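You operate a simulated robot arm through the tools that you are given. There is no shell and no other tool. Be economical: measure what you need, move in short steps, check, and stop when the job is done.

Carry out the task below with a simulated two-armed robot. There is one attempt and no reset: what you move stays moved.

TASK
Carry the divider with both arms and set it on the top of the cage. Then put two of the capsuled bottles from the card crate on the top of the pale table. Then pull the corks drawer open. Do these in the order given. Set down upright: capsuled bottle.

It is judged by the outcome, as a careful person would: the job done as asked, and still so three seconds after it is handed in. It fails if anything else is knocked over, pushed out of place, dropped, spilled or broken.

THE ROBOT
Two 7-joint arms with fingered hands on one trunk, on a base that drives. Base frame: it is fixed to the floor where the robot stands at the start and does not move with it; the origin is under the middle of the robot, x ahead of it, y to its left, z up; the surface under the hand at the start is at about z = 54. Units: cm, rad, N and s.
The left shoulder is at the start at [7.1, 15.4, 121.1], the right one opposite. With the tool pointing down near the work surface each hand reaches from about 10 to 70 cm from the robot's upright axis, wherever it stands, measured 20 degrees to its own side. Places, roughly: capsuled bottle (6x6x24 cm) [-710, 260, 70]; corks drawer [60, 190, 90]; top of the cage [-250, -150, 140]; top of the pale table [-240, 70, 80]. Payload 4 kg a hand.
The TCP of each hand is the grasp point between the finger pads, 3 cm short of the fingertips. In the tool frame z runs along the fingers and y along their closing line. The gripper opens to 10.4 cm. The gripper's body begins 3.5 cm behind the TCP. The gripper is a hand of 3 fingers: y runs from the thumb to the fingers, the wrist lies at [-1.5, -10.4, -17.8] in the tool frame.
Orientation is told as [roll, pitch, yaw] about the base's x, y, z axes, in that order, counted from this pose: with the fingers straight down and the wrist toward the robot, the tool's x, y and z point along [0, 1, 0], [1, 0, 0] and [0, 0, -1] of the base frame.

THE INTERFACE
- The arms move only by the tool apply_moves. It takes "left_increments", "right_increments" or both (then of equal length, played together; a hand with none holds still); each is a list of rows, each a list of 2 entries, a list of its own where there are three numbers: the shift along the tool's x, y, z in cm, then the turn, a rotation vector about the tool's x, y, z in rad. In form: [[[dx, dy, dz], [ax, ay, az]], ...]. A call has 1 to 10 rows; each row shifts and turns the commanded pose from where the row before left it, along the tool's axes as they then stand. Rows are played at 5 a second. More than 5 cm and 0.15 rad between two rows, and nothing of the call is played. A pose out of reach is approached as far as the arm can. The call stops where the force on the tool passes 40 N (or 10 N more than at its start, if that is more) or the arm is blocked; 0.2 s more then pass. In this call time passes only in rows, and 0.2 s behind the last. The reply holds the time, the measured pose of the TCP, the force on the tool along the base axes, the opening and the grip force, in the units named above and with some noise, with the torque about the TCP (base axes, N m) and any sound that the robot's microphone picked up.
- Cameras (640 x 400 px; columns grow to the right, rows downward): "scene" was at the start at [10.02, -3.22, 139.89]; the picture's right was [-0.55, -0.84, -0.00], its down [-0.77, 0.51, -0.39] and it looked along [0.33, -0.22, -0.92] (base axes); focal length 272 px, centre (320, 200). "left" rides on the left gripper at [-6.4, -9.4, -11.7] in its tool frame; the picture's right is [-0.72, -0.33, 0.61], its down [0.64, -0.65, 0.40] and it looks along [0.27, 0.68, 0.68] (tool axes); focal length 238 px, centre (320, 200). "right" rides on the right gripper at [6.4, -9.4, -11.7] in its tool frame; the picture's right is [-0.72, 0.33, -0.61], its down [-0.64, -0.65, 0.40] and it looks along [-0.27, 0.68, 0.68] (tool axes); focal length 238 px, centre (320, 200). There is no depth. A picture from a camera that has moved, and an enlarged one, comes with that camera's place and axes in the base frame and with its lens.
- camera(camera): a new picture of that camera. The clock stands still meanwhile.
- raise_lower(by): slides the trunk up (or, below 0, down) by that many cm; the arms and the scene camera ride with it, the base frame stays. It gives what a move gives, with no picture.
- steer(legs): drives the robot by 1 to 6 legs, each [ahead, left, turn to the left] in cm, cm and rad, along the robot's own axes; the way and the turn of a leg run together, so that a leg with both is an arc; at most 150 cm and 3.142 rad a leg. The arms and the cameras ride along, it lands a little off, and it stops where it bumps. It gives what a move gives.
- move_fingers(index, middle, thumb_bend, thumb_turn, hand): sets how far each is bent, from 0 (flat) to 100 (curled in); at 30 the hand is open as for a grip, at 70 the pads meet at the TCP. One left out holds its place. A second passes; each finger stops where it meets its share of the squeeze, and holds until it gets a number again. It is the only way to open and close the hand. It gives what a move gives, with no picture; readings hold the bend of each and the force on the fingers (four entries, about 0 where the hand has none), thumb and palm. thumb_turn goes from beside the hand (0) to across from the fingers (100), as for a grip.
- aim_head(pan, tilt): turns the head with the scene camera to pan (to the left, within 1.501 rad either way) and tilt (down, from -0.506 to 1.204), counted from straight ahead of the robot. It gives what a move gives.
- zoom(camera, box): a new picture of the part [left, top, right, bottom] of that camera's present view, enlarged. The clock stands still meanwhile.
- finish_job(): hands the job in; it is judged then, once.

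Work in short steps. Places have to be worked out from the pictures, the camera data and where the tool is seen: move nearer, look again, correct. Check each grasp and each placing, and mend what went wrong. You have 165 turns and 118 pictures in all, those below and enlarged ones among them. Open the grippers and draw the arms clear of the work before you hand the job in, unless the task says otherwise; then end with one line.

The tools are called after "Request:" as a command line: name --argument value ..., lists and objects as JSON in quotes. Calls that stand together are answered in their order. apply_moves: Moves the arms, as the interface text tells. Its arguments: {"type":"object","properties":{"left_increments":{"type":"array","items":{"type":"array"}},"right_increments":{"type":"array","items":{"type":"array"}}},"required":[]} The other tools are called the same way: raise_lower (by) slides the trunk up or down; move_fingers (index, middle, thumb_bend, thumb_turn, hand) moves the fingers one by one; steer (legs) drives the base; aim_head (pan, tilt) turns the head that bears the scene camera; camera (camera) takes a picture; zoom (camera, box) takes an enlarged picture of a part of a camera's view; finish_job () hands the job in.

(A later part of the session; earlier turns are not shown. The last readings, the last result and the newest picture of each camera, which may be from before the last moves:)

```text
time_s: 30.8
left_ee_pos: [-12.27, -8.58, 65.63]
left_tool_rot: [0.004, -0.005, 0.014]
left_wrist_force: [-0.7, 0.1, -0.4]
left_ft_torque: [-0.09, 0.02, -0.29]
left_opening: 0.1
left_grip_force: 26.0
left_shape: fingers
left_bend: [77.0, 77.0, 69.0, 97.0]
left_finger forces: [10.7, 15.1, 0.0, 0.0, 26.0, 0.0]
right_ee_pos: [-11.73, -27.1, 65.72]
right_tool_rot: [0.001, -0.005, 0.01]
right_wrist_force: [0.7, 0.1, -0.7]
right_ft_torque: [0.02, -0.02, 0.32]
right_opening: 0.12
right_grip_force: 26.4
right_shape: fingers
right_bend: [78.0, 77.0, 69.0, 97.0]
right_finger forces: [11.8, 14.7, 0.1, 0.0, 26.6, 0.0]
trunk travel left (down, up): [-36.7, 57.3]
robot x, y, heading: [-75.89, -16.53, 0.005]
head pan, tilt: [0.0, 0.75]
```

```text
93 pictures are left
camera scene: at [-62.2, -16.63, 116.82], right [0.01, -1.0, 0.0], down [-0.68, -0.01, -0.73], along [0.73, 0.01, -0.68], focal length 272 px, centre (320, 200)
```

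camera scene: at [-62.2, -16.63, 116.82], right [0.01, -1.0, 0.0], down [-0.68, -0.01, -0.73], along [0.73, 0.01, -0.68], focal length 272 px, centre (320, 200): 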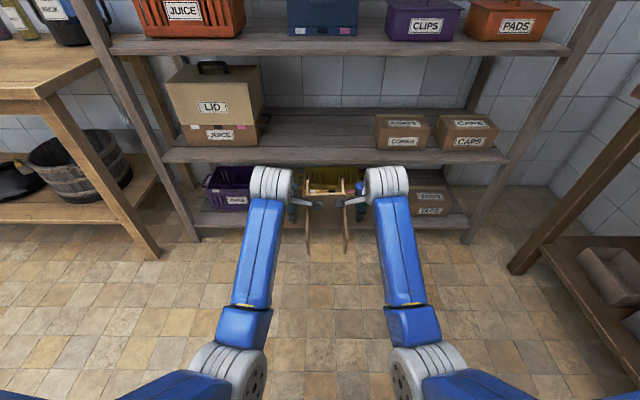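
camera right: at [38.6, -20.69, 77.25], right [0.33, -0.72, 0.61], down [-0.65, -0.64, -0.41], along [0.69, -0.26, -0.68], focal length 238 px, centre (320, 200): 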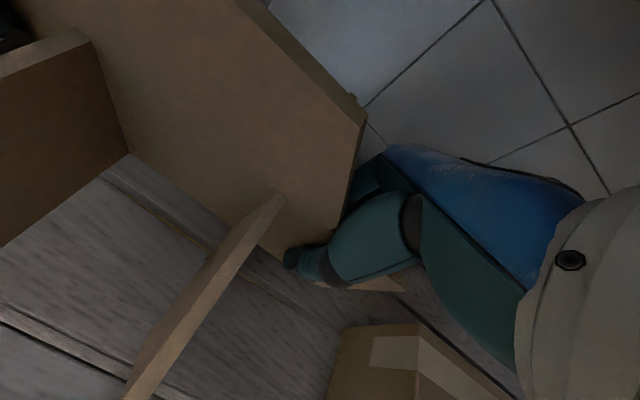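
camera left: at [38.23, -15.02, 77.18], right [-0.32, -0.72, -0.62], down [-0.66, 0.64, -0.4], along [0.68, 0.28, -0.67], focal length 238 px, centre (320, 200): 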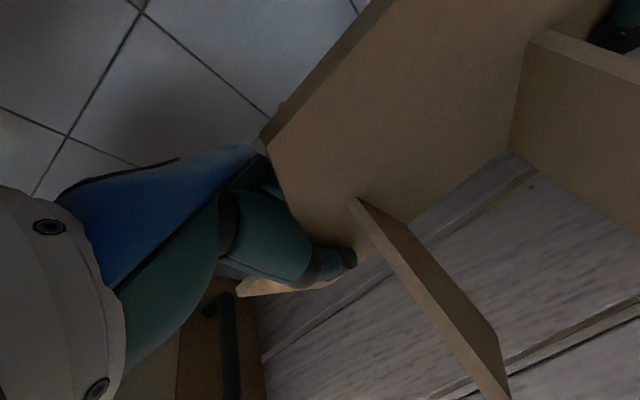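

Divider held out in front. Now I look left and right with the head to learn the room before turning.

Request:
aim_head --pan -1.5 --tilt 0.25

Request:
camera --camera "scene"

Request:
aim_head --pan 1.5 --tilt 0.25

Request:
camera --camera "scene"

```text
time_s: 32.4
left_ee_pos: [-12.29, -8.61, 65.71]
left_tool_rot: [0.006, -0.008, 0.013]
left_wrist_force: [-0.3, -0.3, -0.1]
left_ft_torque: [-0.08, 0.03, -0.33]
left_opening: 0.08
left_grip_force: 25.8
left_shape: fingers
left_bend: [77.0, 77.0, 69.0, 97.0]
left_finger forces: [10.7, 14.9, 0.0, 0.1, 26.0, 0.0]
right_ee_pos: [-11.77, -27.21, 65.69]
right_tool_rot: [-0.002, -0.005, 0.01]
right_wrist_force: [0.0, -0.2, -1.1]
right_ft_torque: [0.01, -0.05, 0.31]
right_opening: 0.14
right_grip_force: 26.2
right_shape: fingers
right_bend: [78.0, 77.0, 69.0, 97.0]
right_finger forces: [11.8, 14.6, 0.0, 0.0, 26.7, 0.0]
trunk travel left (down, up): [-36.7, 57.3]
robot x, y, heading: [-75.81, -16.92, 0.011]
head pan, tilt: [-1.499, 0.25]
```

```text
92 pictures are left
camera scene: at [-69.71, -26.03, 121.35], right [-1.0, -0.08, 0.0], down [-0.02, 0.25, -0.97], along [0.08, -0.97, -0.25], focal length 272 px, centre (320, 200)
```

scene: 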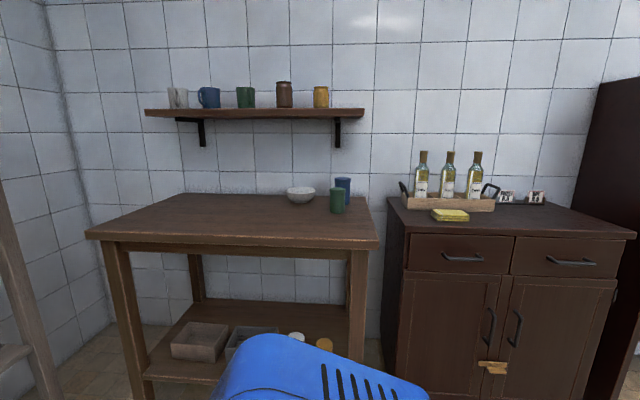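

```text
time_s: 35.0
left_ee_pos: [-12.31, -8.57, 65.65]
left_tool_rot: [0.006, -0.008, 0.014]
left_wrist_force: [-0.5, -0.1, 0.1]
left_ft_torque: [-0.06, 0.03, -0.35]
left_opening: 0.1
left_grip_force: 26.2
left_shape: fingers
left_bend: [77.0, 77.0, 69.0, 97.0]
left_finger forces: [10.7, 15.1, 0.0, 0.0, 26.0, 0.0]
right_ee_pos: [-11.79, -27.15, 65.55]
right_tool_rot: [-0.001, -0.005, 0.01]
right_wrist_force: [-0.2, -0.3, -0.4]
right_ft_torque: [0.0, -0.05, 0.29]
right_opening: 0.11
right_grip_force: 26.9
right_shape: fingers
right_bend: [78.0, 77.0, 69.0, 97.0]
right_finger forces: [11.7, 14.7, 0.1, 0.0, 26.5, 0.0]
trunk travel left (down, up): [-36.7, 57.3]
robot x, y, heading: [-75.87, -16.89, 0.008]
head pan, tilt: [1.499, 0.25]
```

```text
91 pictures are left
camera scene: at [-69.9, -7.39, 121.36], right [1.0, -0.06, 0.0], down [-0.02, -0.25, -0.97], along [0.06, 0.97, -0.25], focal length 272 px, centre (320, 200)
```

scene: 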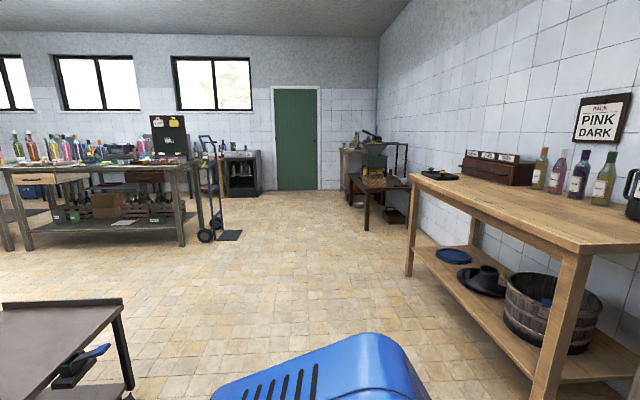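

I raise the trunk fully so the load clears all furniture while turning.

Request:
raise_lower --by 57

Request:
apply_moves --left_increments '[[[0, 0, -1.5], [0, 0, 0]], [[0, 0, -1.5], [0, 0, 0]]]' --right_increments '[[[0, 0, -1.5], [0, 0, 0]], [[0, 0, -1.5], [0, 0, 0]]]'

```text
refused: 57 is not a number from -40 to 40
```

```text
time_s: 35.6
left_ee_pos: [-12.13, -8.68, 68.62]
left_tool_rot: [0.006, -0.007, 0.016]
left_wrist_force: [-1.1, 0.9, 1.9]
left_ft_torque: [-0.28, 0.02, -0.49]
left_opening: 0.08
left_grip_force: 27.7
left_shape: fingers
left_bend: [78.0, 77.0, 69.0, 97.0]
left_finger forces: [9.5, 16.2, 0.0, 0.0, 29.2, 0.0]
right_ee_pos: [-11.87, -27.24, 68.8]
right_tool_rot: [0.001, -0.005, 0.01]
right_wrist_force: [0.9, -0.3, -2.2]
right_ft_torque: [-0.08, -0.03, 0.25]
right_opening: 0.15
right_grip_force: 25.6
right_shape: fingers
right_bend: [78.0, 77.0, 69.0, 97.0]
right_finger forces: [12.8, 13.3, 0.0, 0.0, 25.2, 0.0]
trunk travel left (down, up): [-36.7, 57.3]
robot x, y, heading: [-76.07, -16.77, 0.013]
head pan, tilt: [1.499, 0.25]
```

Synchronous arm moves work. Raise the trunk in two parts, then pull the arms in gently.

Request:
raise_lower --by 40

Request:
raise_lower --by 17

Request:
apply_moves --left_increments '[[[0, -1, -2], [0, 0, 0]], [[0, -1, -2], [0, 0, 0]], [[0, -1, -2], [0, 0, 0]], [[0, -1, -2], [0, 0, 0]], [[0, -1, -2], [0, 0, 0]], [[0, -1, -2], [0, 0, 0]]]' --right_increments '[[[0, -1, -2], [0, 0, 0]], [[0, -1, -2], [0, 0, 0]], [[0, -1, -2], [0, 0, 0]], [[0, -1, -2], [0, 0, 0]], [[0, -1, -2], [0, 0, 0]], [[0, -1, -2], [0, 0, 0]]]'

```text
time_s: 39.4
left_ee_pos: [-12.1, -8.54, 108.6]
left_tool_rot: [0.006, -0.007, 0.018]
left_wrist_force: [-0.8, 0.4, 2.0]
left_ft_torque: [-0.34, 0.05, -0.5]
left_opening: 0.1
left_grip_force: 27.7
left_shape: fingers
left_bend: [78.0, 77.0, 69.0, 97.0]
left_finger forces: [9.8, 16.0, 0.0, 0.1, 29.8, 0.0]
right_ee_pos: [-11.92, -27.13, 108.84]
right_tool_rot: [-0.001, -0.005, 0.008]
right_wrist_force: [1.5, -0.8, -2.1]
right_ft_torque: [-0.09, -0.02, 0.2]
right_opening: 0.14
right_grip_force: 25.4
right_shape: fingers
right_bend: [78.0, 78.0, 69.0, 97.0]
right_finger forces: [12.5, 13.5, 0.1, 0.0, 25.2, 0.0]
trunk travel left (down, up): [-76.7, 17.3]
robot x, y, heading: [-75.8, -16.82, 0.011]
head pan, tilt: [1.499, 0.25]
```

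```text
time_s: 41.3
left_ee_pos: [-12.13, -8.6, 125.66]
left_tool_rot: [0.007, -0.006, 0.017]
left_wrist_force: [-1.5, 1.8, 1.5]
left_ft_torque: [-0.31, 0.0, -0.52]
left_opening: 0.1
left_grip_force: 27.7
left_shape: fingers
left_bend: [78.0, 77.0, 69.0, 97.0]
left_finger forces: [9.8, 16.1, 0.0, 0.0, 29.9, 0.1]
right_ee_pos: [-11.96, -27.15, 125.75]
right_tool_rot: [0.002, -0.005, 0.011]
right_wrist_force: [0.8, -1.9, -2.1]
right_ft_torque: [-0.1, -0.05, 0.27]
right_opening: 0.11
right_grip_force: 25.6
right_shape: fingers
right_bend: [78.0, 78.0, 69.0, 97.0]
right_finger forces: [12.5, 13.5, 0.0, 0.1, 25.3, 0.1]
trunk travel left (down, up): [-93.7, 0.3]
robot x, y, heading: [-75.54, -17.01, 0.009]
head pan, tilt: [1.499, 0.25]
```

```text
time_s: 42.7
left_ee_pos: [-18.32, -8.72, 137.54]
left_tool_rot: [0.011, -0.006, 0.018]
left_wrist_force: [-1.7, 15.5, 1.7]
left_ft_torque: [-0.34, 0.01, -0.5]
left_opening: 0.09
left_grip_force: 30.2
left_shape: fingers
left_bend: [78.0, 77.0, 69.0, 97.0]
left_finger forces: [11.9, 14.1, 0.0, 0.1, 34.1, 0.0]
right_ee_pos: [-18.05, -26.94, 137.87]
right_tool_rot: [-0.002, -0.005, 0.009]
right_wrist_force: [0.5, -16.0, -2.8]
right_ft_torque: [-0.27, -0.07, 0.37]
right_opening: 0.15
right_grip_force: 26.6
right_shape: fingers
right_bend: [78.0, 78.0, 69.0, 98.0]
right_finger forces: [11.1, 15.9, 0.0, 0.1, 27.0, 0.1]
trunk travel left (down, up): [-93.7, 0.3]
robot x, y, heading: [-76.09, -17.06, 0.013]
head pan, tilt: [1.499, 0.25]
```

A compressive load of ~15 N has built up between hands; I ease it and raise further.

Request:
apply_moves --left_increments '[[[0.18, 0, -1.5], [0, 0, 0]], [[0, 0, -2], [0, 0, 0]], [[0, 0, -2], [0, 0, 0]], [[0, 0, -2], [0, 0, 0]], [[0, 0, -2], [0, 0, 0]], [[0, 0, -2], [0, 0, 0]], [[0, 0, -2], [0, 0, 0]]]' --right_increments '[[[-0.18, 0, -1.5], [0, 0, 0]], [[0, 0, -2], [0, 0, 0]], [[0, 0, -2], [0, 0, 0]], [[0, 0, -2], [0, 0, 0]], [[0, 0, -2], [0, 0, 0]], [[0, 0, -2], [0, 0, 0]], [[0, 0, -2], [0, 0, 0]]]'

Request:
aim_head --pan 0 --tilt 0.1

Request:
camera --camera "scene"

```text
time_s: 44.5
left_ee_pos: [-13.56, -10.8, 147.09]
left_tool_rot: [0.005, -0.014, 0.016]
left_wrist_force: [-3.1, -8.1, 6.9]
left_ft_torque: [-1.07, 0.21, -0.8]
left_opening: 0.63
left_grip_force: 31.8
left_shape: fingers
left_bend: [78.0, 78.0, 69.0, 91.0]
left_finger forces: [11.2, 14.1, 0.0, 0.1, 38.5, 0.1]
left hand out of reach, approached as far as the arm can: row 2, 3, 4, 5, 6, 7
right_ee_pos: [-14.94, -31.91, 151.04]
right_tool_rot: [-0.041, -0.031, -0.07]
right_wrist_force: [2.5, 7.6, -6.3]
right_ft_torque: [-0.06, -0.19, 0.36]
right_opening: 0.36
right_grip_force: 29.6
right_shape: fingers
right_bend: [79.0, 79.0, 69.0, 94.0]
right_finger forces: [12.6, 17.3, 0.0, 0.0, 29.2, 0.0]
right hand out of reach, approached as far as the arm can: row 4, 5, 6, 7
trunk travel left (down, up): [-93.7, 0.3]
robot x, y, heading: [-75.94, -16.93, 0.011]
head pan, tilt: [1.499, 0.25]
stopped in row 7 (right hand): the arm was blocked; the commanded pose is now the measured one
```

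```text
time_s: 46.1
left_ee_pos: [-13.33, -10.75, 147.06]
left_tool_rot: [0.005, -0.011, 0.021]
left_wrist_force: [-3.7, -13.3, 7.6]
left_ft_torque: [-1.12, 0.07, -0.77]
left_opening: 0.66
left_grip_force: 32.9
left_shape: fingers
left_bend: [78.0, 78.0, 69.0, 91.0]
left_finger forces: [11.4, 15.4, 0.1, 0.1, 38.6, 0.1]
right_ee_pos: [-14.89, -31.97, 150.9]
right_tool_rot: [-0.043, -0.029, -0.07]
right_wrist_force: [3.4, 14.4, -7.9]
right_ft_torque: [-0.01, -0.08, 0.29]
right_opening: 0.38
right_grip_force: 26.0
right_shape: fingers
right_bend: [79.0, 79.0, 69.0, 94.0]
right_finger forces: [11.9, 14.4, 0.0, 0.0, 25.2, 0.0]
trunk travel left (down, up): [-93.7, 0.3]
robot x, y, heading: [-75.99, -17.16, 0.012]
head pan, tilt: [0.0, 0.099]
```

```text
90 pictures are left
camera scene: at [-61.04, -16.6, 179.72], right [0.01, -1.0, 0.0], down [-0.1, 0.0, -0.99], along [0.99, 0.01, -0.1], focal length 272 px, centre (320, 200)
```

scene: 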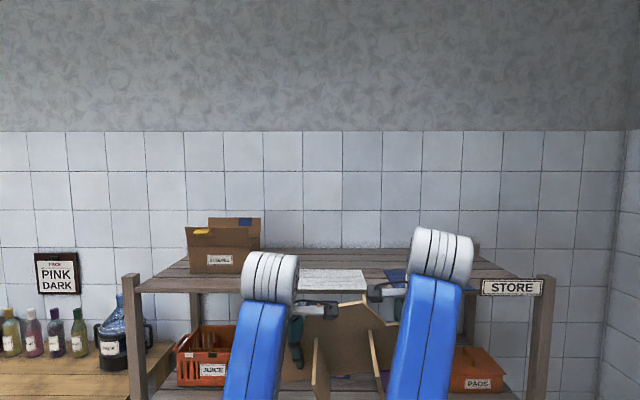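

The arms ran out of reach high up and close in; the right hand is 4 cm higher than the left. I lower the right hand to level it, and will then reach further out where the wrists bend less.

Request:
apply_moves --right_increments '[[[0.3, 0, 1.3], [0.01, 0.02, -0.04]], [[0.3, 0, 1.3], [0.01, 0.02, -0.04]], [[0.2, 0, 1.2], [0, 0, 0]]]'

Request:
aim_head --pan 0 --tilt 0.6

Request:
camera --camera "scene"

```text
time_s: 46.9
left_ee_pos: [-13.4, -10.71, 146.9]
left_tool_rot: [0.006, -0.007, 0.02]
left_wrist_force: [-2.5, -17.7, -1.8]
left_ft_torque: [0.02, 0.01, -0.49]
left_opening: 0.69
left_grip_force: 28.7
left_shape: fingers
left_bend: [78.0, 79.0, 68.0, 91.0]
left_finger forces: [9.0, 19.0, 0.0, 0.1, 29.8, 0.0]
right_ee_pos: [-14.57, -32.72, 148.18]
right_tool_rot: [-0.01, -0.034, -0.017]
right_wrist_force: [1.9, 18.9, -0.3]
right_ft_torque: [0.39, 0.0, 0.23]
right_opening: 0.46
right_grip_force: 25.6
right_shape: fingers
right_bend: [79.0, 79.0, 69.0, 92.0]
right_finger forces: [14.1, 12.5, 0.0, 0.0, 25.3, 0.0]
trunk travel left (down, up): [-93.7, 0.3]
robot x, y, heading: [-76.13, -16.88, 0.011]
head pan, tilt: [0.0, 0.099]
```

```text
time_s: 47.9
left_ee_pos: [-13.41, -10.75, 147.0]
left_tool_rot: [0.006, -0.01, 0.022]
left_wrist_force: [-2.4, -15.9, -2.3]
left_ft_torque: [0.06, -0.04, -0.47]
left_opening: 0.7
left_grip_force: 28.6
left_shape: fingers
left_bend: [78.0, 79.0, 68.0, 91.0]
left_finger forces: [8.7, 19.2, 0.0, 0.0, 29.7, 0.1]
right_ee_pos: [-14.66, -32.57, 148.01]
right_tool_rot: [-0.017, -0.03, -0.017]
right_wrist_force: [2.4, 15.7, 1.7]
right_ft_torque: [0.43, 0.02, 0.25]
right_opening: 0.49
right_grip_force: 25.6
right_shape: fingers
right_bend: [79.0, 79.0, 69.0, 92.0]
right_finger forces: [15.7, 10.7, 0.0, 0.0, 24.8, 0.1]
trunk travel left (down, up): [-93.7, 0.3]
robot x, y, heading: [-75.83, -16.7, 0.011]
head pan, tilt: [0.0, 0.6]
```

```text
89 pictures are left
camera scene: at [-61.43, -16.62, 175.11], right [0.01, -1.0, 0.0], down [-0.57, -0.01, -0.82], along [0.82, 0.01, -0.57], focal length 272 px, centre (320, 200)
```

scene: 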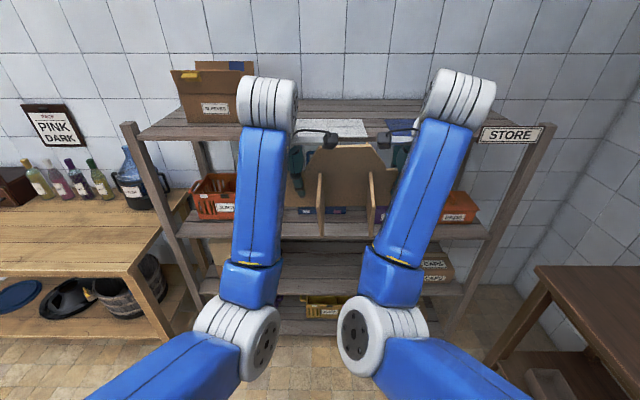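

The divider is level again and held. I move both hands ahead and slightly down, easing the tension.

Request:
apply_moves --left_increments '[[[0, 1.5, 1.0], [0, 0, 0]], [[0, 1.5, 1.0], [0, 0, 0]], [[0, 1.5, 1.0], [0, 0, 0]], [[0, 1.5, 1.0], [0, 0, 0]]]' --right_increments '[[[0.3, 1.6, 1.2], [0.007, 0.004, -0.005]], [[0.3, 1.6, 1.2], [0.007, 0.004, -0.005]], [[0.2, 1.6, 1.2], [0.007, 0.004, -0.005]], [[0.1, 1.6, 1.2], [0.007, 0.003, -0.005]]]'

```text
time_s: 48.9
left_ee_pos: [-7.25, -10.44, 142.96]
left_tool_rot: [0.007, -0.01, 0.022]
left_wrist_force: [1.1, 10.2, -1.1]
left_ft_torque: [0.22, 0.07, -0.31]
left_opening: 0.24
left_grip_force: 27.8
left_shape: fingers
left_bend: [79.0, 79.0, 67.0, 98.0]
left_finger forces: [12.4, 15.2, 0.0, 0.0, 27.8, 0.0]
right_ee_pos: [-8.34, -30.12, 142.18]
right_tool_rot: [0.013, 0.022, 0.035]
right_wrist_force: [-1.2, -10.6, -0.3]
right_ft_torque: [-0.05, -0.11, 0.32]
right_opening: 0.27
right_grip_force: 29.9
right_shape: fingers
right_bend: [79.0, 79.0, 69.0, 95.0]
right_finger forces: [14.4, 15.0, 0.0, 0.2, 29.4, 0.0]
trunk travel left (down, up): [-93.7, 0.3]
robot x, y, heading: [-75.72, -16.71, 0.01]
head pan, tilt: [0.0, 0.6]
```

Good. Now test raising at this distance with a little lateral relief.

Request:
apply_moves --left_increments '[[[0.1, 0, -0.8], [0, 0, 0]], [[0, 0, -1.2], [0, 0, 0]], [[0, 0, -1.2], [0, 0, 0]], [[0, 0, -1.2], [0, 0, 0]], [[0, 0, -1.2], [0, 0, 0]]]' --right_increments '[[[-0.2, 0.3, -1.2], [-0.01, -0.005, 0.01]], [[0, 0.2, -1.4], [-0.01, -0.005, 0.01]], [[0, 0.2, -1.3], [0, 0, 0]], [[0, 0.2, -1.3], [0, 0, 0]], [[0, 0.1, -1.2], [0, 0, 0]]]'

```text
time_s: 50.0
left_ee_pos: [-7.46, -10.44, 148.67]
left_tool_rot: [0.006, -0.012, 0.024]
left_wrist_force: [1.8, 10.3, -0.3]
left_ft_torque: [0.1, -0.03, -0.32]
left_opening: 0.28
left_grip_force: 27.3
left_shape: fingers
left_bend: [79.0, 78.0, 68.0, 98.0]
left_finger forces: [16.3, 11.8, 0.0, 0.0, 26.8, 0.1]
right_ee_pos: [-7.64, -30.34, 148.71]
right_tool_rot: [0.004, 0.0, 0.013]
right_wrist_force: [-1.0, -10.5, -0.8]
right_ft_torque: [-0.23, -0.04, 0.53]
right_opening: 0.29
right_grip_force: 29.8
right_shape: fingers
right_bend: [79.0, 80.0, 69.0, 96.0]
right_finger forces: [10.1, 18.5, 0.0, 0.0, 30.2, 0.1]
trunk travel left (down, up): [-93.7, 0.3]
robot x, y, heading: [-75.9, -16.98, 0.013]
head pan, tilt: [0.0, 0.6]
```

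Level at z 148.7 with no limit hit. Raise another 5 cm.

Request:
apply_moves --left_increments '[[[0.1, 0.1, -1.2], [0, 0, 0]], [[0, 0, -1.2], [0, 0, 0]], [[0, 0, -1.2], [0, 0, 0]], [[0, 0, -1.2], [0, 0, 0]]]' --right_increments '[[[-0.2, 0.2, -1.2], [0, 0, 0]], [[0, 0, -1.2], [0, 0, 0]], [[0, 0, -1.2], [0, 0, 0]], [[0, 0, -1.2], [0, 0, 0]]]'

Request:
camera --camera "left"

Request:
camera --camera "right"

```text
time_s: 51.0
left_ee_pos: [-7.13, -10.68, 153.45]
left_tool_rot: [0.006, -0.01, 0.026]
left_wrist_force: [0.9, -6.9, 0.1]
left_ft_torque: [-0.12, 0.05, -0.21]
left_opening: 0.28
left_grip_force: 26.5
left_shape: fingers
left_bend: [79.0, 78.0, 68.0, 97.0]
left_finger forces: [12.6, 14.4, 0.0, 0.0, 26.3, 0.1]
right_ee_pos: [-7.14, -30.68, 153.49]
right_tool_rot: [0.003, -0.001, 0.017]
right_wrist_force: [-1.2, 6.6, -0.4]
right_ft_torque: [-0.03, -0.07, 0.38]
right_opening: 0.29
right_grip_force: 29.8
right_shape: fingers
right_bend: [79.0, 80.0, 69.0, 95.0]
right_finger forces: [10.2, 19.1, 0.0, 0.0, 30.3, 0.1]
trunk travel left (down, up): [-93.7, 0.3]
robot x, y, heading: [-76.14, -17.1, 0.011]
head pan, tilt: [0.0, 0.6]
```

```text
88 pictures are left
camera left: at [-16.6, -17.31, 165.02], right [-0.3, -0.72, -0.62], down [-0.66, 0.63, -0.41], along [0.68, 0.29, -0.67], focal length 238 px, centre (320, 200)
```

left: 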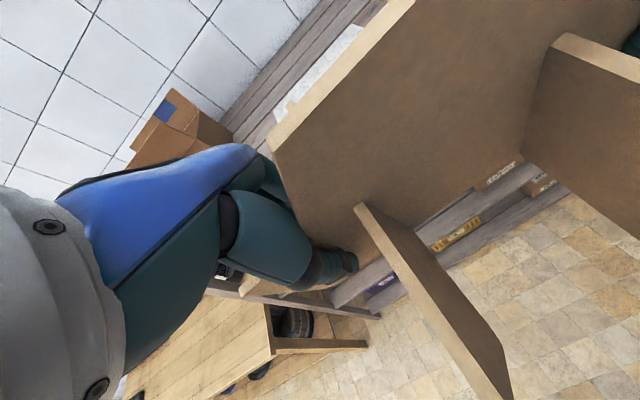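

```text
87 pictures are left
camera right: at [-16.7, -24.27, 165.3], right [0.34, -0.72, 0.61], down [-0.64, -0.65, -0.41], along [0.69, -0.26, -0.68], focal length 238 px, centre (320, 200)
```

right: 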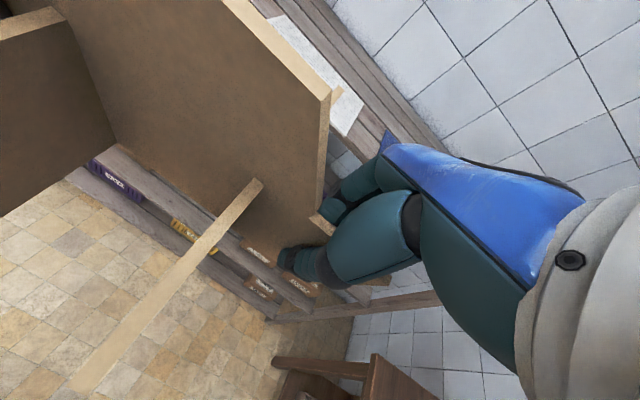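

The grip holds; the panel leans ~0.2 rad but that will right itself on contact. Now turn right towards the cage, looking along the way.

Request:
steer --legs '[[0, 0, -1.4]]'

Request:
aim_head --pan -1.1 --tilt 0.45

Request:
camera --camera "scene"

```text
time_s: 54.9
left_ee_pos: [-57.82, -83.39, 153.45]
left_tool_rot: [0.004, -0.01, -1.372]
left_wrist_force: [-5.6, -1.3, 0.1]
left_ft_torque: [0.05, 0.05, -0.27]
left_opening: 0.22
left_grip_force: 24.1
left_shape: fingers
left_bend: [79.0, 79.0, 68.0, 96.0]
left_finger forces: [10.8, 13.7, 0.1, 0.0, 24.6, 0.0]
right_ee_pos: [-77.68, -86.79, 153.5]
right_tool_rot: [0.002, 0.001, -1.385]
right_wrist_force: [5.9, 1.0, -0.4]
right_ft_torque: [-0.1, 0.02, 0.22]
right_opening: 0.27
right_grip_force: 25.8
right_shape: fingers
right_bend: [79.0, 79.0, 69.0, 95.0]
right_finger forces: [13.0, 13.0, 0.1, 0.0, 26.1, 0.1]
trunk travel left (down, up): [-93.7, 0.3]
robot x, y, heading: [-75.88, -17.11, -1.388]
head pan, tilt: [0.0, 0.6]
```

```text
time_s: 56.2
left_ee_pos: [-57.9, -83.04, 153.54]
left_tool_rot: [0.006, -0.013, -1.373]
left_wrist_force: [-1.1, 0.1, -0.2]
left_ft_torque: [0.08, -0.06, -0.26]
left_opening: 0.25
left_grip_force: 24.6
left_shape: fingers
left_bend: [79.0, 79.0, 68.0, 96.0]
left_finger forces: [11.0, 13.7, 0.0, 0.0, 24.9, 0.0]
right_ee_pos: [-77.83, -86.47, 153.67]
right_tool_rot: [0.003, 0.0, -1.388]
right_wrist_force: [0.4, -0.1, -0.1]
right_ft_torque: [-0.11, 0.17, 0.21]
right_opening: 0.27
right_grip_force: 25.8
right_shape: fingers
right_bend: [79.0, 79.0, 69.0, 95.0]
right_finger forces: [12.6, 13.5, 0.0, 0.1, 26.4, 0.0]
trunk travel left (down, up): [-93.7, 0.3]
robot x, y, heading: [-76.13, -16.77, -1.391]
head pan, tilt: [-1.1, 0.45]
```

```text
86 pictures are left
camera scene: at [-82.16, -27.86, 176.47], right [-0.61, 0.79, 0.0], down [0.35, 0.27, -0.9], along [-0.72, -0.55, -0.44], focal length 272 px, centre (320, 200)
```

scene: 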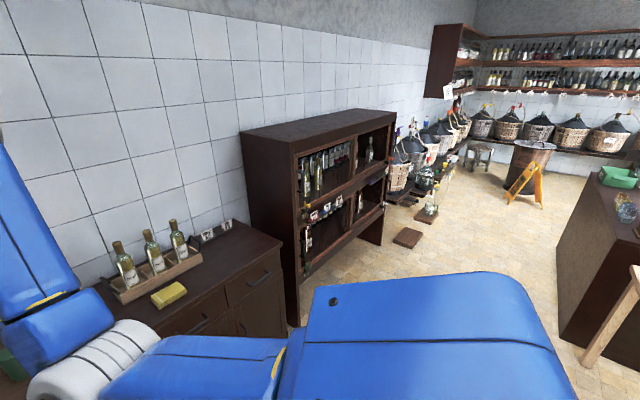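

The dark bottle rack ahead-right (x≈-190…-300, front edge y≈-127, top ≈136–140) fits the cage's place. I square up to heading -π/2, then strafe in front of it.

Request:
steer --legs '[[0, 0, -0.18], [15, 0, 0], [0, -130, 0]]'

Request:
aim_head --pan -0.3 --tilt 0.5

Request:
camera --camera "scene"

```text
time_s: 64.5
left_ee_pos: [-200.1, -100.39, 153.66]
left_tool_rot: [0.002, -0.014, -1.555]
left_wrist_force: [-1.7, -0.7, -0.5]
left_ft_torque: [0.06, 0.03, -0.29]
left_opening: 0.28
left_grip_force: 24.9
left_shape: fingers
left_bend: [79.0, 79.0, 68.0, 96.0]
left_finger forces: [10.9, 13.8, 0.0, 0.0, 24.9, 0.1]
right_ee_pos: [-220.24, -100.2, 153.68]
right_tool_rot: [0.002, -0.002, -1.568]
right_wrist_force: [2.2, -0.1, -0.6]
right_ft_torque: [-0.09, 0.1, 0.27]
right_opening: 0.27
right_grip_force: 25.9
right_shape: fingers
right_bend: [79.0, 79.0, 69.0, 95.0]
right_finger forces: [12.4, 13.5, 0.1, 0.0, 26.0, 0.1]
trunk travel left (down, up): [-93.7, 0.3]
robot x, y, heading: [-206.0, -32.05, -1.568]
head pan, tilt: [-1.1, 0.45]
```

```text
time_s: 65.6
left_ee_pos: [-200.44, -100.0, 153.74]
left_tool_rot: [0.005, -0.016, -1.552]
left_wrist_force: [0.0, 0.3, -1.4]
left_ft_torque: [0.04, -0.11, -0.3]
left_opening: 0.26
left_grip_force: 24.8
left_shape: fingers
left_bend: [79.0, 79.0, 68.0, 96.0]
left_finger forces: [10.9, 13.7, 0.0, 0.1, 24.9, 0.1]
right_ee_pos: [-220.52, -99.72, 153.85]
right_tool_rot: [0.003, -0.006, -1.567]
right_wrist_force: [-0.6, -0.6, -0.4]
right_ft_torque: [-0.05, 0.16, 0.27]
right_opening: 0.28
right_grip_force: 26.1
right_shape: fingers
right_bend: [79.0, 79.0, 69.0, 95.0]
right_finger forces: [12.4, 13.7, 0.0, 0.0, 26.0, 0.0]
trunk travel left (down, up): [-93.7, 0.3]
robot x, y, heading: [-205.87, -32.1, -1.569]
head pan, tilt: [-0.3, 0.499]
```

```text
85 pictures are left
camera scene: at [-208.72, -46.19, 176.01], right [-0.95, 0.3, 0.0], down [0.14, 0.46, -0.88], along [-0.26, -0.84, -0.48], focal length 272 px, centre (320, 200)
```

scene: 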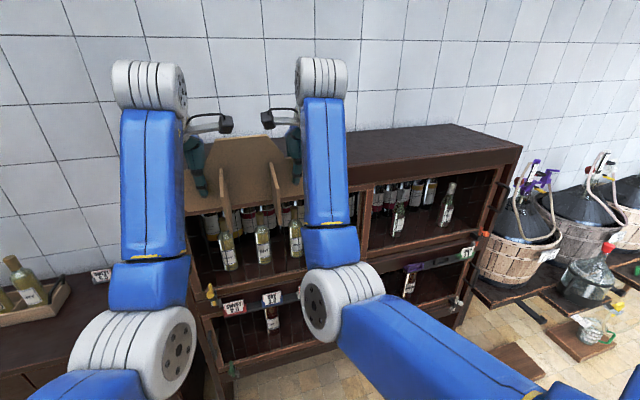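

Cage: front edge y≈-125, x -180…-320, top ≈140, empty. Strafe 30 more and advance so the divider comes over the middle.

Request:
steer --legs '[[0, -32, 0], [20, 0, 0]]'

Request:
aim_head --pan 0 --tilt 0.5

Request:
camera --camera "scene"

Request:
camera --camera "left"

```text
time_s: 68.9
left_ee_pos: [-232.02, -119.33, 154.02]
left_tool_rot: [-0.001, -0.02, -1.568]
left_wrist_force: [0.8, 0.7, 0.2]
left_ft_torque: [0.03, -0.1, -0.33]
left_opening: 0.25
left_grip_force: 25.2
left_shape: fingers
left_bend: [79.0, 79.0, 68.0, 96.0]
left_finger forces: [10.5, 14.3, 0.0, 0.0, 25.2, 0.1]
right_ee_pos: [-252.07, -118.8, 154.17]
right_tool_rot: [-0.004, -0.01, -1.582]
right_wrist_force: [0.1, -0.1, 0.3]
right_ft_torque: [-0.07, 0.15, 0.25]
right_opening: 0.25
right_grip_force: 26.0
right_shape: fingers
right_bend: [79.0, 79.0, 69.0, 95.0]
right_finger forces: [12.6, 13.6, 0.1, 0.1, 26.1, 0.0]
trunk travel left (down, up): [-93.7, 0.3]
robot x, y, heading: [-237.4, -51.31, -1.585]
head pan, tilt: [-0.3, 0.499]
```

```text
time_s: 69.7
left_ee_pos: [-232.36, -119.35, 153.95]
left_tool_rot: [0.0, -0.021, -1.567]
left_wrist_force: [0.1, -0.3, 0.0]
left_ft_torque: [0.02, -0.08, -0.31]
left_opening: 0.27
left_grip_force: 25.5
left_shape: fingers
left_bend: [79.0, 79.0, 68.0, 96.0]
left_finger forces: [10.8, 14.3, 0.0, 0.1, 25.4, 0.1]
right_ee_pos: [-252.42, -118.78, 154.2]
right_tool_rot: [0.0, -0.011, -1.581]
right_wrist_force: [-0.4, -0.1, -0.6]
right_ft_torque: [-0.03, 0.12, 0.25]
right_opening: 0.28
right_grip_force: 25.9
right_shape: fingers
right_bend: [79.0, 79.0, 69.0, 95.0]
right_finger forces: [12.3, 13.8, 0.0, 0.0, 26.1, 0.1]
trunk travel left (down, up): [-93.7, 0.3]
robot x, y, heading: [-237.81, -51.92, -1.585]
head pan, tilt: [0.0, 0.499]
```

```text
84 pictures are left
camera scene: at [-236.86, -66.06, 176.04], right [-1.0, 0.02, 0.01], down [0.0, 0.48, -0.88], along [-0.02, -0.88, -0.48], focal length 272 px, centre (320, 200)
```

scene: 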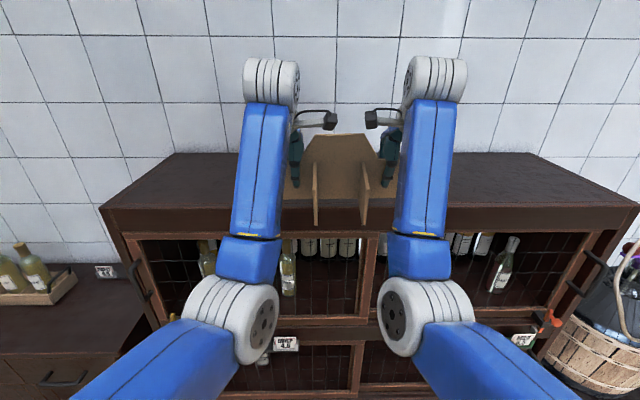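

```text
83 pictures are left
camera left: at [-238.67, -109.68, 165.53], right [-0.72, 0.31, -0.62], down [0.64, 0.65, -0.42], along [0.27, -0.7, -0.66], focal length 238 px, centre (320, 200)
```

left: 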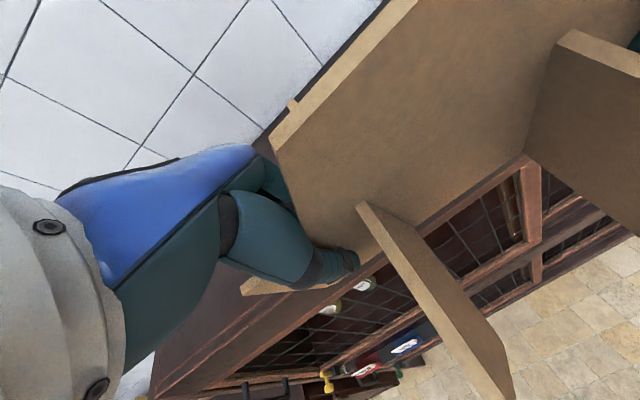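

Cage top spans y -128…-172 at z≈140. Drive 30 cm ahead so the panel is at y≈-149.

Request:
steer --legs '[[30, 0, 0.012]]'

Request:
camera --camera "scene"

Request:
camera --camera "right"

```text
time_s: 71.9
left_ee_pos: [-233.73, -148.58, 154.76]
left_tool_rot: [0.006, -0.029, -1.568]
left_wrist_force: [0.3, 0.3, -1.7]
left_ft_torque: [0.07, -0.04, -0.29]
left_opening: 0.27
left_grip_force: 25.0
left_shape: fingers
left_bend: [79.0, 79.0, 68.0, 96.0]
left_finger forces: [11.6, 13.6, 0.1, 0.0, 25.3, 0.0]
right_ee_pos: [-253.79, -148.11, 154.69]
right_tool_rot: [0.006, -0.015, -1.58]
right_wrist_force: [-0.6, -0.3, -0.1]
right_ft_torque: [-0.07, 0.07, 0.26]
right_opening: 0.25
right_grip_force: 26.4
right_shape: fingers
right_bend: [79.0, 79.0, 69.0, 95.0]
right_finger forces: [12.7, 13.4, 0.1, 0.1, 26.2, 0.1]
trunk travel left (down, up): [-93.7, 0.3]
robot x, y, heading: [-237.98, -82.61, -1.582]
head pan, tilt: [0.0, 0.499]
stopped in leg 1: the robot was blocked; the commanded pose is now the measured one
```

```text
82 pictures are left
camera scene: at [-238.54, -94.95, 176.2], right [-1.0, 0.01, 0.0], down [0.01, 0.47, -0.88], along [-0.01, -0.88, -0.47], focal length 272 px, centre (320, 200)
```

scene: 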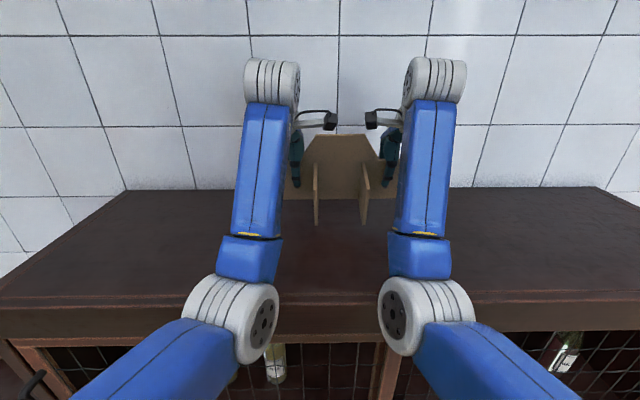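

```text
81 pictures are left
camera right: at [-247.38, -138.48, 166.31], right [-0.73, -0.31, 0.61], down [-0.63, 0.65, -0.42], along [-0.27, -0.69, -0.67], focal length 238 px, centre (320, 200)
```

right: 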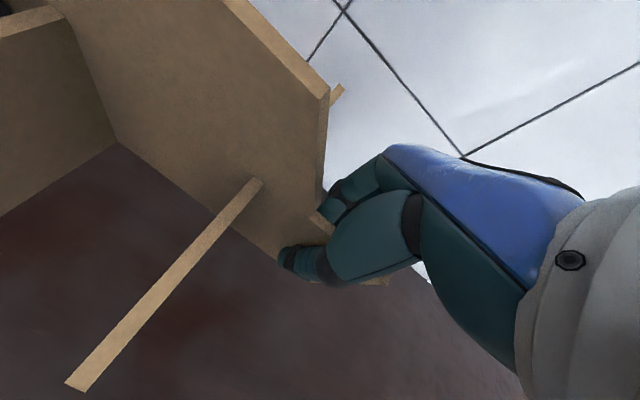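

The base touched the cage's foot gently, but the divider is now over the middle of the top. I lower slowly with the trunk, watching the forces.

Request:
raise_lower --by -4

Request:
camera --camera "right"

Request:
camera --camera "left"

```text
time_s: 72.7
left_ee_pos: [-233.53, -147.81, 151.25]
left_tool_rot: [0.006, -0.041, -1.567]
left_wrist_force: [1.8, -0.7, 0.3]
left_ft_torque: [0.1, -0.02, -0.3]
left_opening: 0.25
left_grip_force: 26.8
left_shape: fingers
left_bend: [79.0, 79.0, 68.0, 97.0]
left_finger forces: [13.2, 13.4, 0.1, 0.1, 26.8, 0.0]
right_ee_pos: [-253.47, -147.13, 150.92]
right_tool_rot: [0.003, -0.021, -1.579]
right_wrist_force: [-1.6, 0.4, -0.7]
right_ft_torque: [-0.11, 0.24, 0.2]
right_opening: 0.26
right_grip_force: 27.0
right_shape: fingers
right_bend: [79.0, 79.0, 69.0, 95.0]
right_finger forces: [12.3, 14.4, 0.0, 0.1, 27.0, 0.0]
trunk travel left (down, up): [-89.7, 4.3]
robot x, y, heading: [-237.93, -82.54, -1.58]
head pan, tilt: [0.0, 0.499]
```

```text
80 pictures are left
camera right: at [-247.07, -137.54, 162.61], right [-0.72, -0.31, 0.62], down [-0.63, 0.65, -0.42], along [-0.27, -0.7, -0.67], focal length 238 px, centre (320, 200)
```

right: 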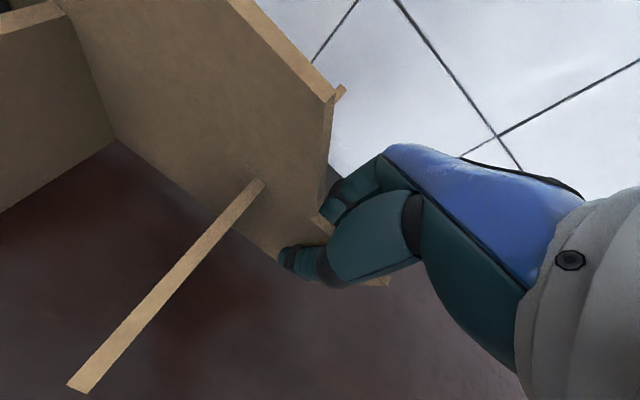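

```text
79 pictures are left
camera left: at [-239.96, -137.87, 162.57], right [-0.72, 0.3, -0.63], down [0.64, 0.64, -0.43], along [0.28, -0.71, -0.65], focal length 238 px, centre (320, 200)
```

left: 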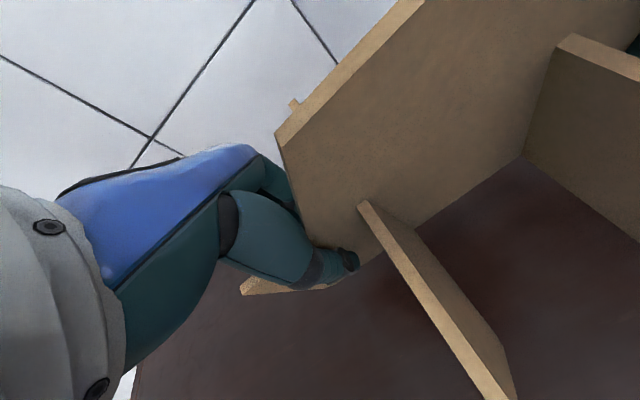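

The readings suggest the base presses something; I back off 3 cm and check that the numbers settle.

Request:
steer --legs '[[-3, 0, 0]]'

Request:
raise_lower --by -2

```text
time_s: 73.5
left_ee_pos: [-233.53, -146.8, 149.9]
left_tool_rot: [0.006, -0.021, -1.565]
left_wrist_force: [-0.1, 1.2, 2.0]
left_ft_torque: [0.26, -0.08, -0.32]
left_opening: 0.29
left_grip_force: 26.4
left_shape: fingers
left_bend: [79.0, 79.0, 68.0, 97.0]
left_finger forces: [10.1, 15.5, 0.0, 0.1, 26.7, 0.0]
right_ee_pos: [-253.55, -146.32, 150.05]
right_tool_rot: [0.006, -0.007, -1.578]
right_wrist_force: [-0.6, -0.2, 0.0]
right_ft_torque: [0.23, -0.01, 0.29]
right_opening: 0.29
right_grip_force: 26.6
right_shape: fingers
right_bend: [79.0, 79.0, 69.0, 95.0]
right_finger forces: [12.8, 13.3, 0.1, 0.0, 26.0, 0.0]
trunk travel left (down, up): [-89.7, 4.3]
robot x, y, heading: [-237.8, -79.6, -1.578]
head pan, tilt: [0.0, 0.499]
```

```text
time_s: 74.2
left_ee_pos: [-233.3, -145.6, 148.98]
left_tool_rot: [0.005, -0.036, -1.567]
left_wrist_force: [-0.6, -6.8, 19.8]
left_ft_torque: [0.33, -0.11, -0.42]
left_opening: 0.29
left_grip_force: 31.7
left_shape: fingers
left_bend: [78.0, 79.0, 68.0, 97.0]
left_finger forces: [14.4, 21.3, 0.1, 0.1, 27.9, 0.0]
right_ee_pos: [-253.39, -145.01, 148.9]
right_tool_rot: [0.003, -0.022, -1.577]
right_wrist_force: [-5.4, -1.6, 2.3]
right_ft_torque: [0.27, 0.02, 0.36]
right_opening: 0.33
right_grip_force: 28.3
right_shape: fingers
right_bend: [79.0, 79.0, 69.0, 95.0]
right_finger forces: [13.3, 16.1, 0.1, 0.1, 27.3, 0.1]
trunk travel left (down, up): [-87.7, 6.3]
robot x, y, heading: [-237.61, -79.3, -1.579]
head pan, tilt: [0.0, 0.499]
```

Contact on the left side (about 20 N up at z≈149). Look before continuing.

Request:
camera --camera "scene"

Request:
camera --camera "right"

Request:
camera --camera "left"

```text
78 pictures are left
camera scene: at [-238.16, -91.9, 170.28], right [-1.0, 0.01, 0.0], down [0.01, 0.47, -0.88], along [-0.01, -0.88, -0.47], focal length 272 px, centre (320, 200)
```

scene: 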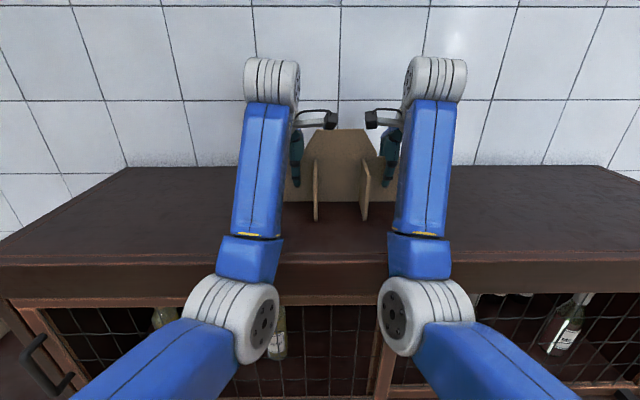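

```text
77 pictures are left
camera right: at [-246.93, -135.33, 160.56], right [-0.72, -0.31, 0.62], down [-0.63, 0.65, -0.42], along [-0.27, -0.7, -0.67], focal length 238 px, centre (320, 200)
```

right: 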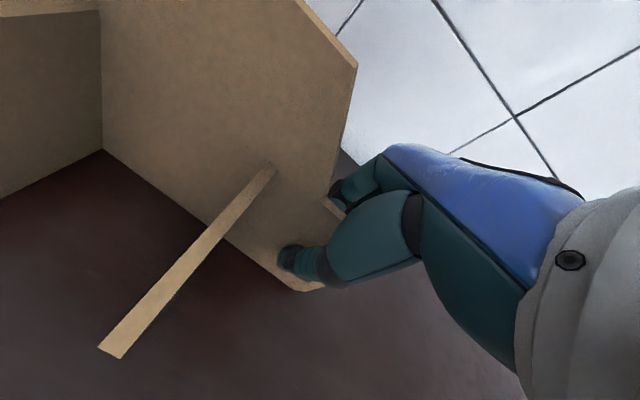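

```text
76 pictures are left
camera left: at [-239.84, -135.72, 160.33], right [-0.72, 0.3, -0.63], down [0.64, 0.64, -0.42], along [0.27, -0.71, -0.65], focal length 238 px, centre (320, 200)
```

left: 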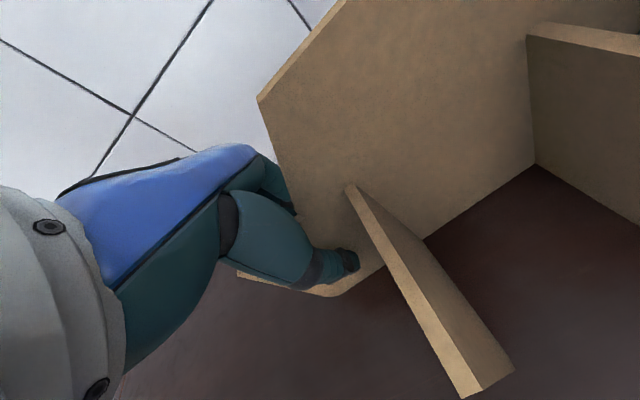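

The divider is righting itself on contact and sits inside the top. Lower 1 cm more.

Request:
raise_lower --by -0.8

Request:
camera --camera "left"

Request:
camera --camera "right"

```text
time_s: 74.7
left_ee_pos: [-233.51, -145.07, 148.9]
left_tool_rot: [0.004, -0.056, -1.566]
left_wrist_force: [1.9, -0.5, 16.9]
left_ft_torque: [0.4, -0.03, -0.36]
left_opening: 0.3
left_grip_force: 30.5
left_shape: fingers
left_bend: [79.0, 78.0, 70.0, 97.0]
left_finger forces: [14.9, 15.7, 0.0, 0.1, 30.7, 0.1]
right_ee_pos: [-253.42, -144.61, 148.7]
right_tool_rot: [0.003, -0.033, -1.577]
right_wrist_force: [-3.7, -0.6, 1.2]
right_ft_torque: [0.32, 0.0, 0.27]
right_opening: 0.37
right_grip_force: 26.8
right_shape: fingers
right_bend: [79.0, 79.0, 69.0, 95.0]
right_finger forces: [13.6, 13.1, 0.0, 0.0, 26.8, 0.0]
trunk travel left (down, up): [-87.0, 7.0]
robot x, y, heading: [-238.08, -79.56, -1.585]
head pan, tilt: [0.0, 0.499]
stopped: the force on the tool passed its limit at 43 N (the readings are from after the stop); the commanded pose is now the measured one
```

```text
75 pictures are left
camera left: at [-239.85, -135.15, 160.02], right [-0.72, 0.29, -0.63], down [0.64, 0.63, -0.44], along [0.27, -0.72, -0.64], focal length 238 px, centre (320, 200)
```

left: 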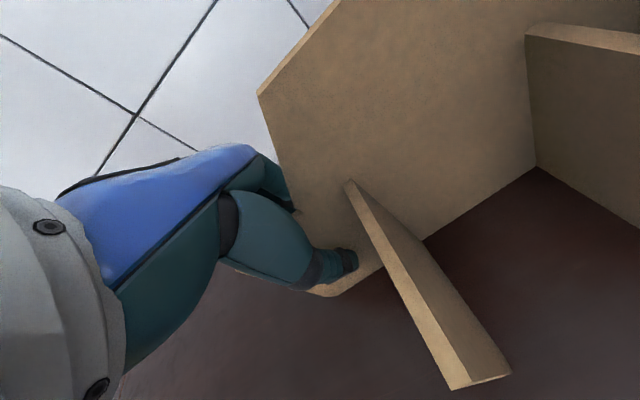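

```text
74 pictures are left
camera right: at [-246.93, -134.75, 160.2], right [-0.72, -0.3, 0.62], down [-0.64, 0.64, -0.43], along [-0.27, -0.7, -0.66], focal length 238 px, centre (320, 200)
```

right: 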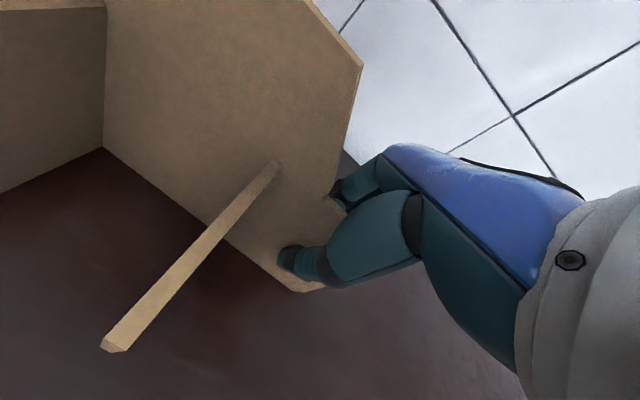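

The divider is down (force at limit). I open the right hand gradually, then the left.

Request:
move_fingers --hand "right" --index 66 --middle 66 --thumb_bend 62

Request:
camera --camera "right"

```text
time_s: 75.7
left_ee_pos: [-233.4, -145.22, 148.77]
left_tool_rot: [0.003, -0.051, -1.564]
left_wrist_force: [1.7, -1.7, 26.9]
left_ft_torque: [0.45, 0.03, -0.4]
left_opening: 0.32
left_grip_force: 32.5
left_shape: fingers
left_bend: [79.0, 78.0, 70.0, 97.0]
left_finger forces: [15.7, 17.9, 0.1, 0.0, 32.0, 0.0]
right_ee_pos: [-253.34, -144.55, 148.67]
right_tool_rot: [0.003, -0.031, -1.577]
right_wrist_force: [-0.2, -0.2, -0.2]
right_ft_torque: [0.02, -0.02, 0.02]
right_opening: 1.61
right_grip_force: 0.1
right_shape: fingers
right_bend: [66.0, 66.0, 62.0, 97.0]
right_finger forces: [0.1, 0.0, 0.0, 0.0, 0.3, 0.1]
trunk travel left (down, up): [-87.0, 7.0]
robot x, y, heading: [-238.12, -79.52, -1.58]
head pan, tilt: [0.0, 0.499]
```

```text
73 pictures are left
camera right: at [-246.92, -134.86, 160.15], right [-0.72, -0.3, 0.62], down [-0.63, 0.64, -0.43], along [-0.27, -0.7, -0.66], focal length 238 px, centre (320, 200)
```

right: 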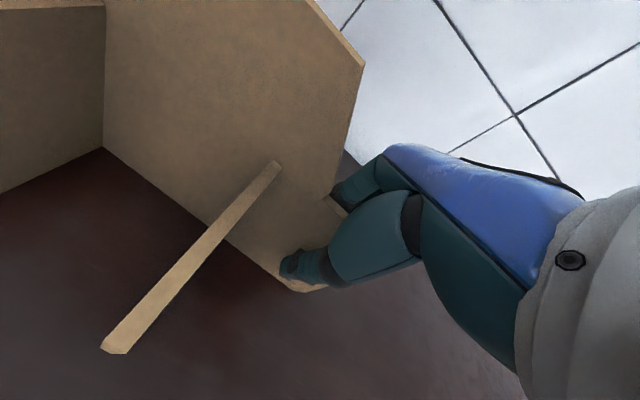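

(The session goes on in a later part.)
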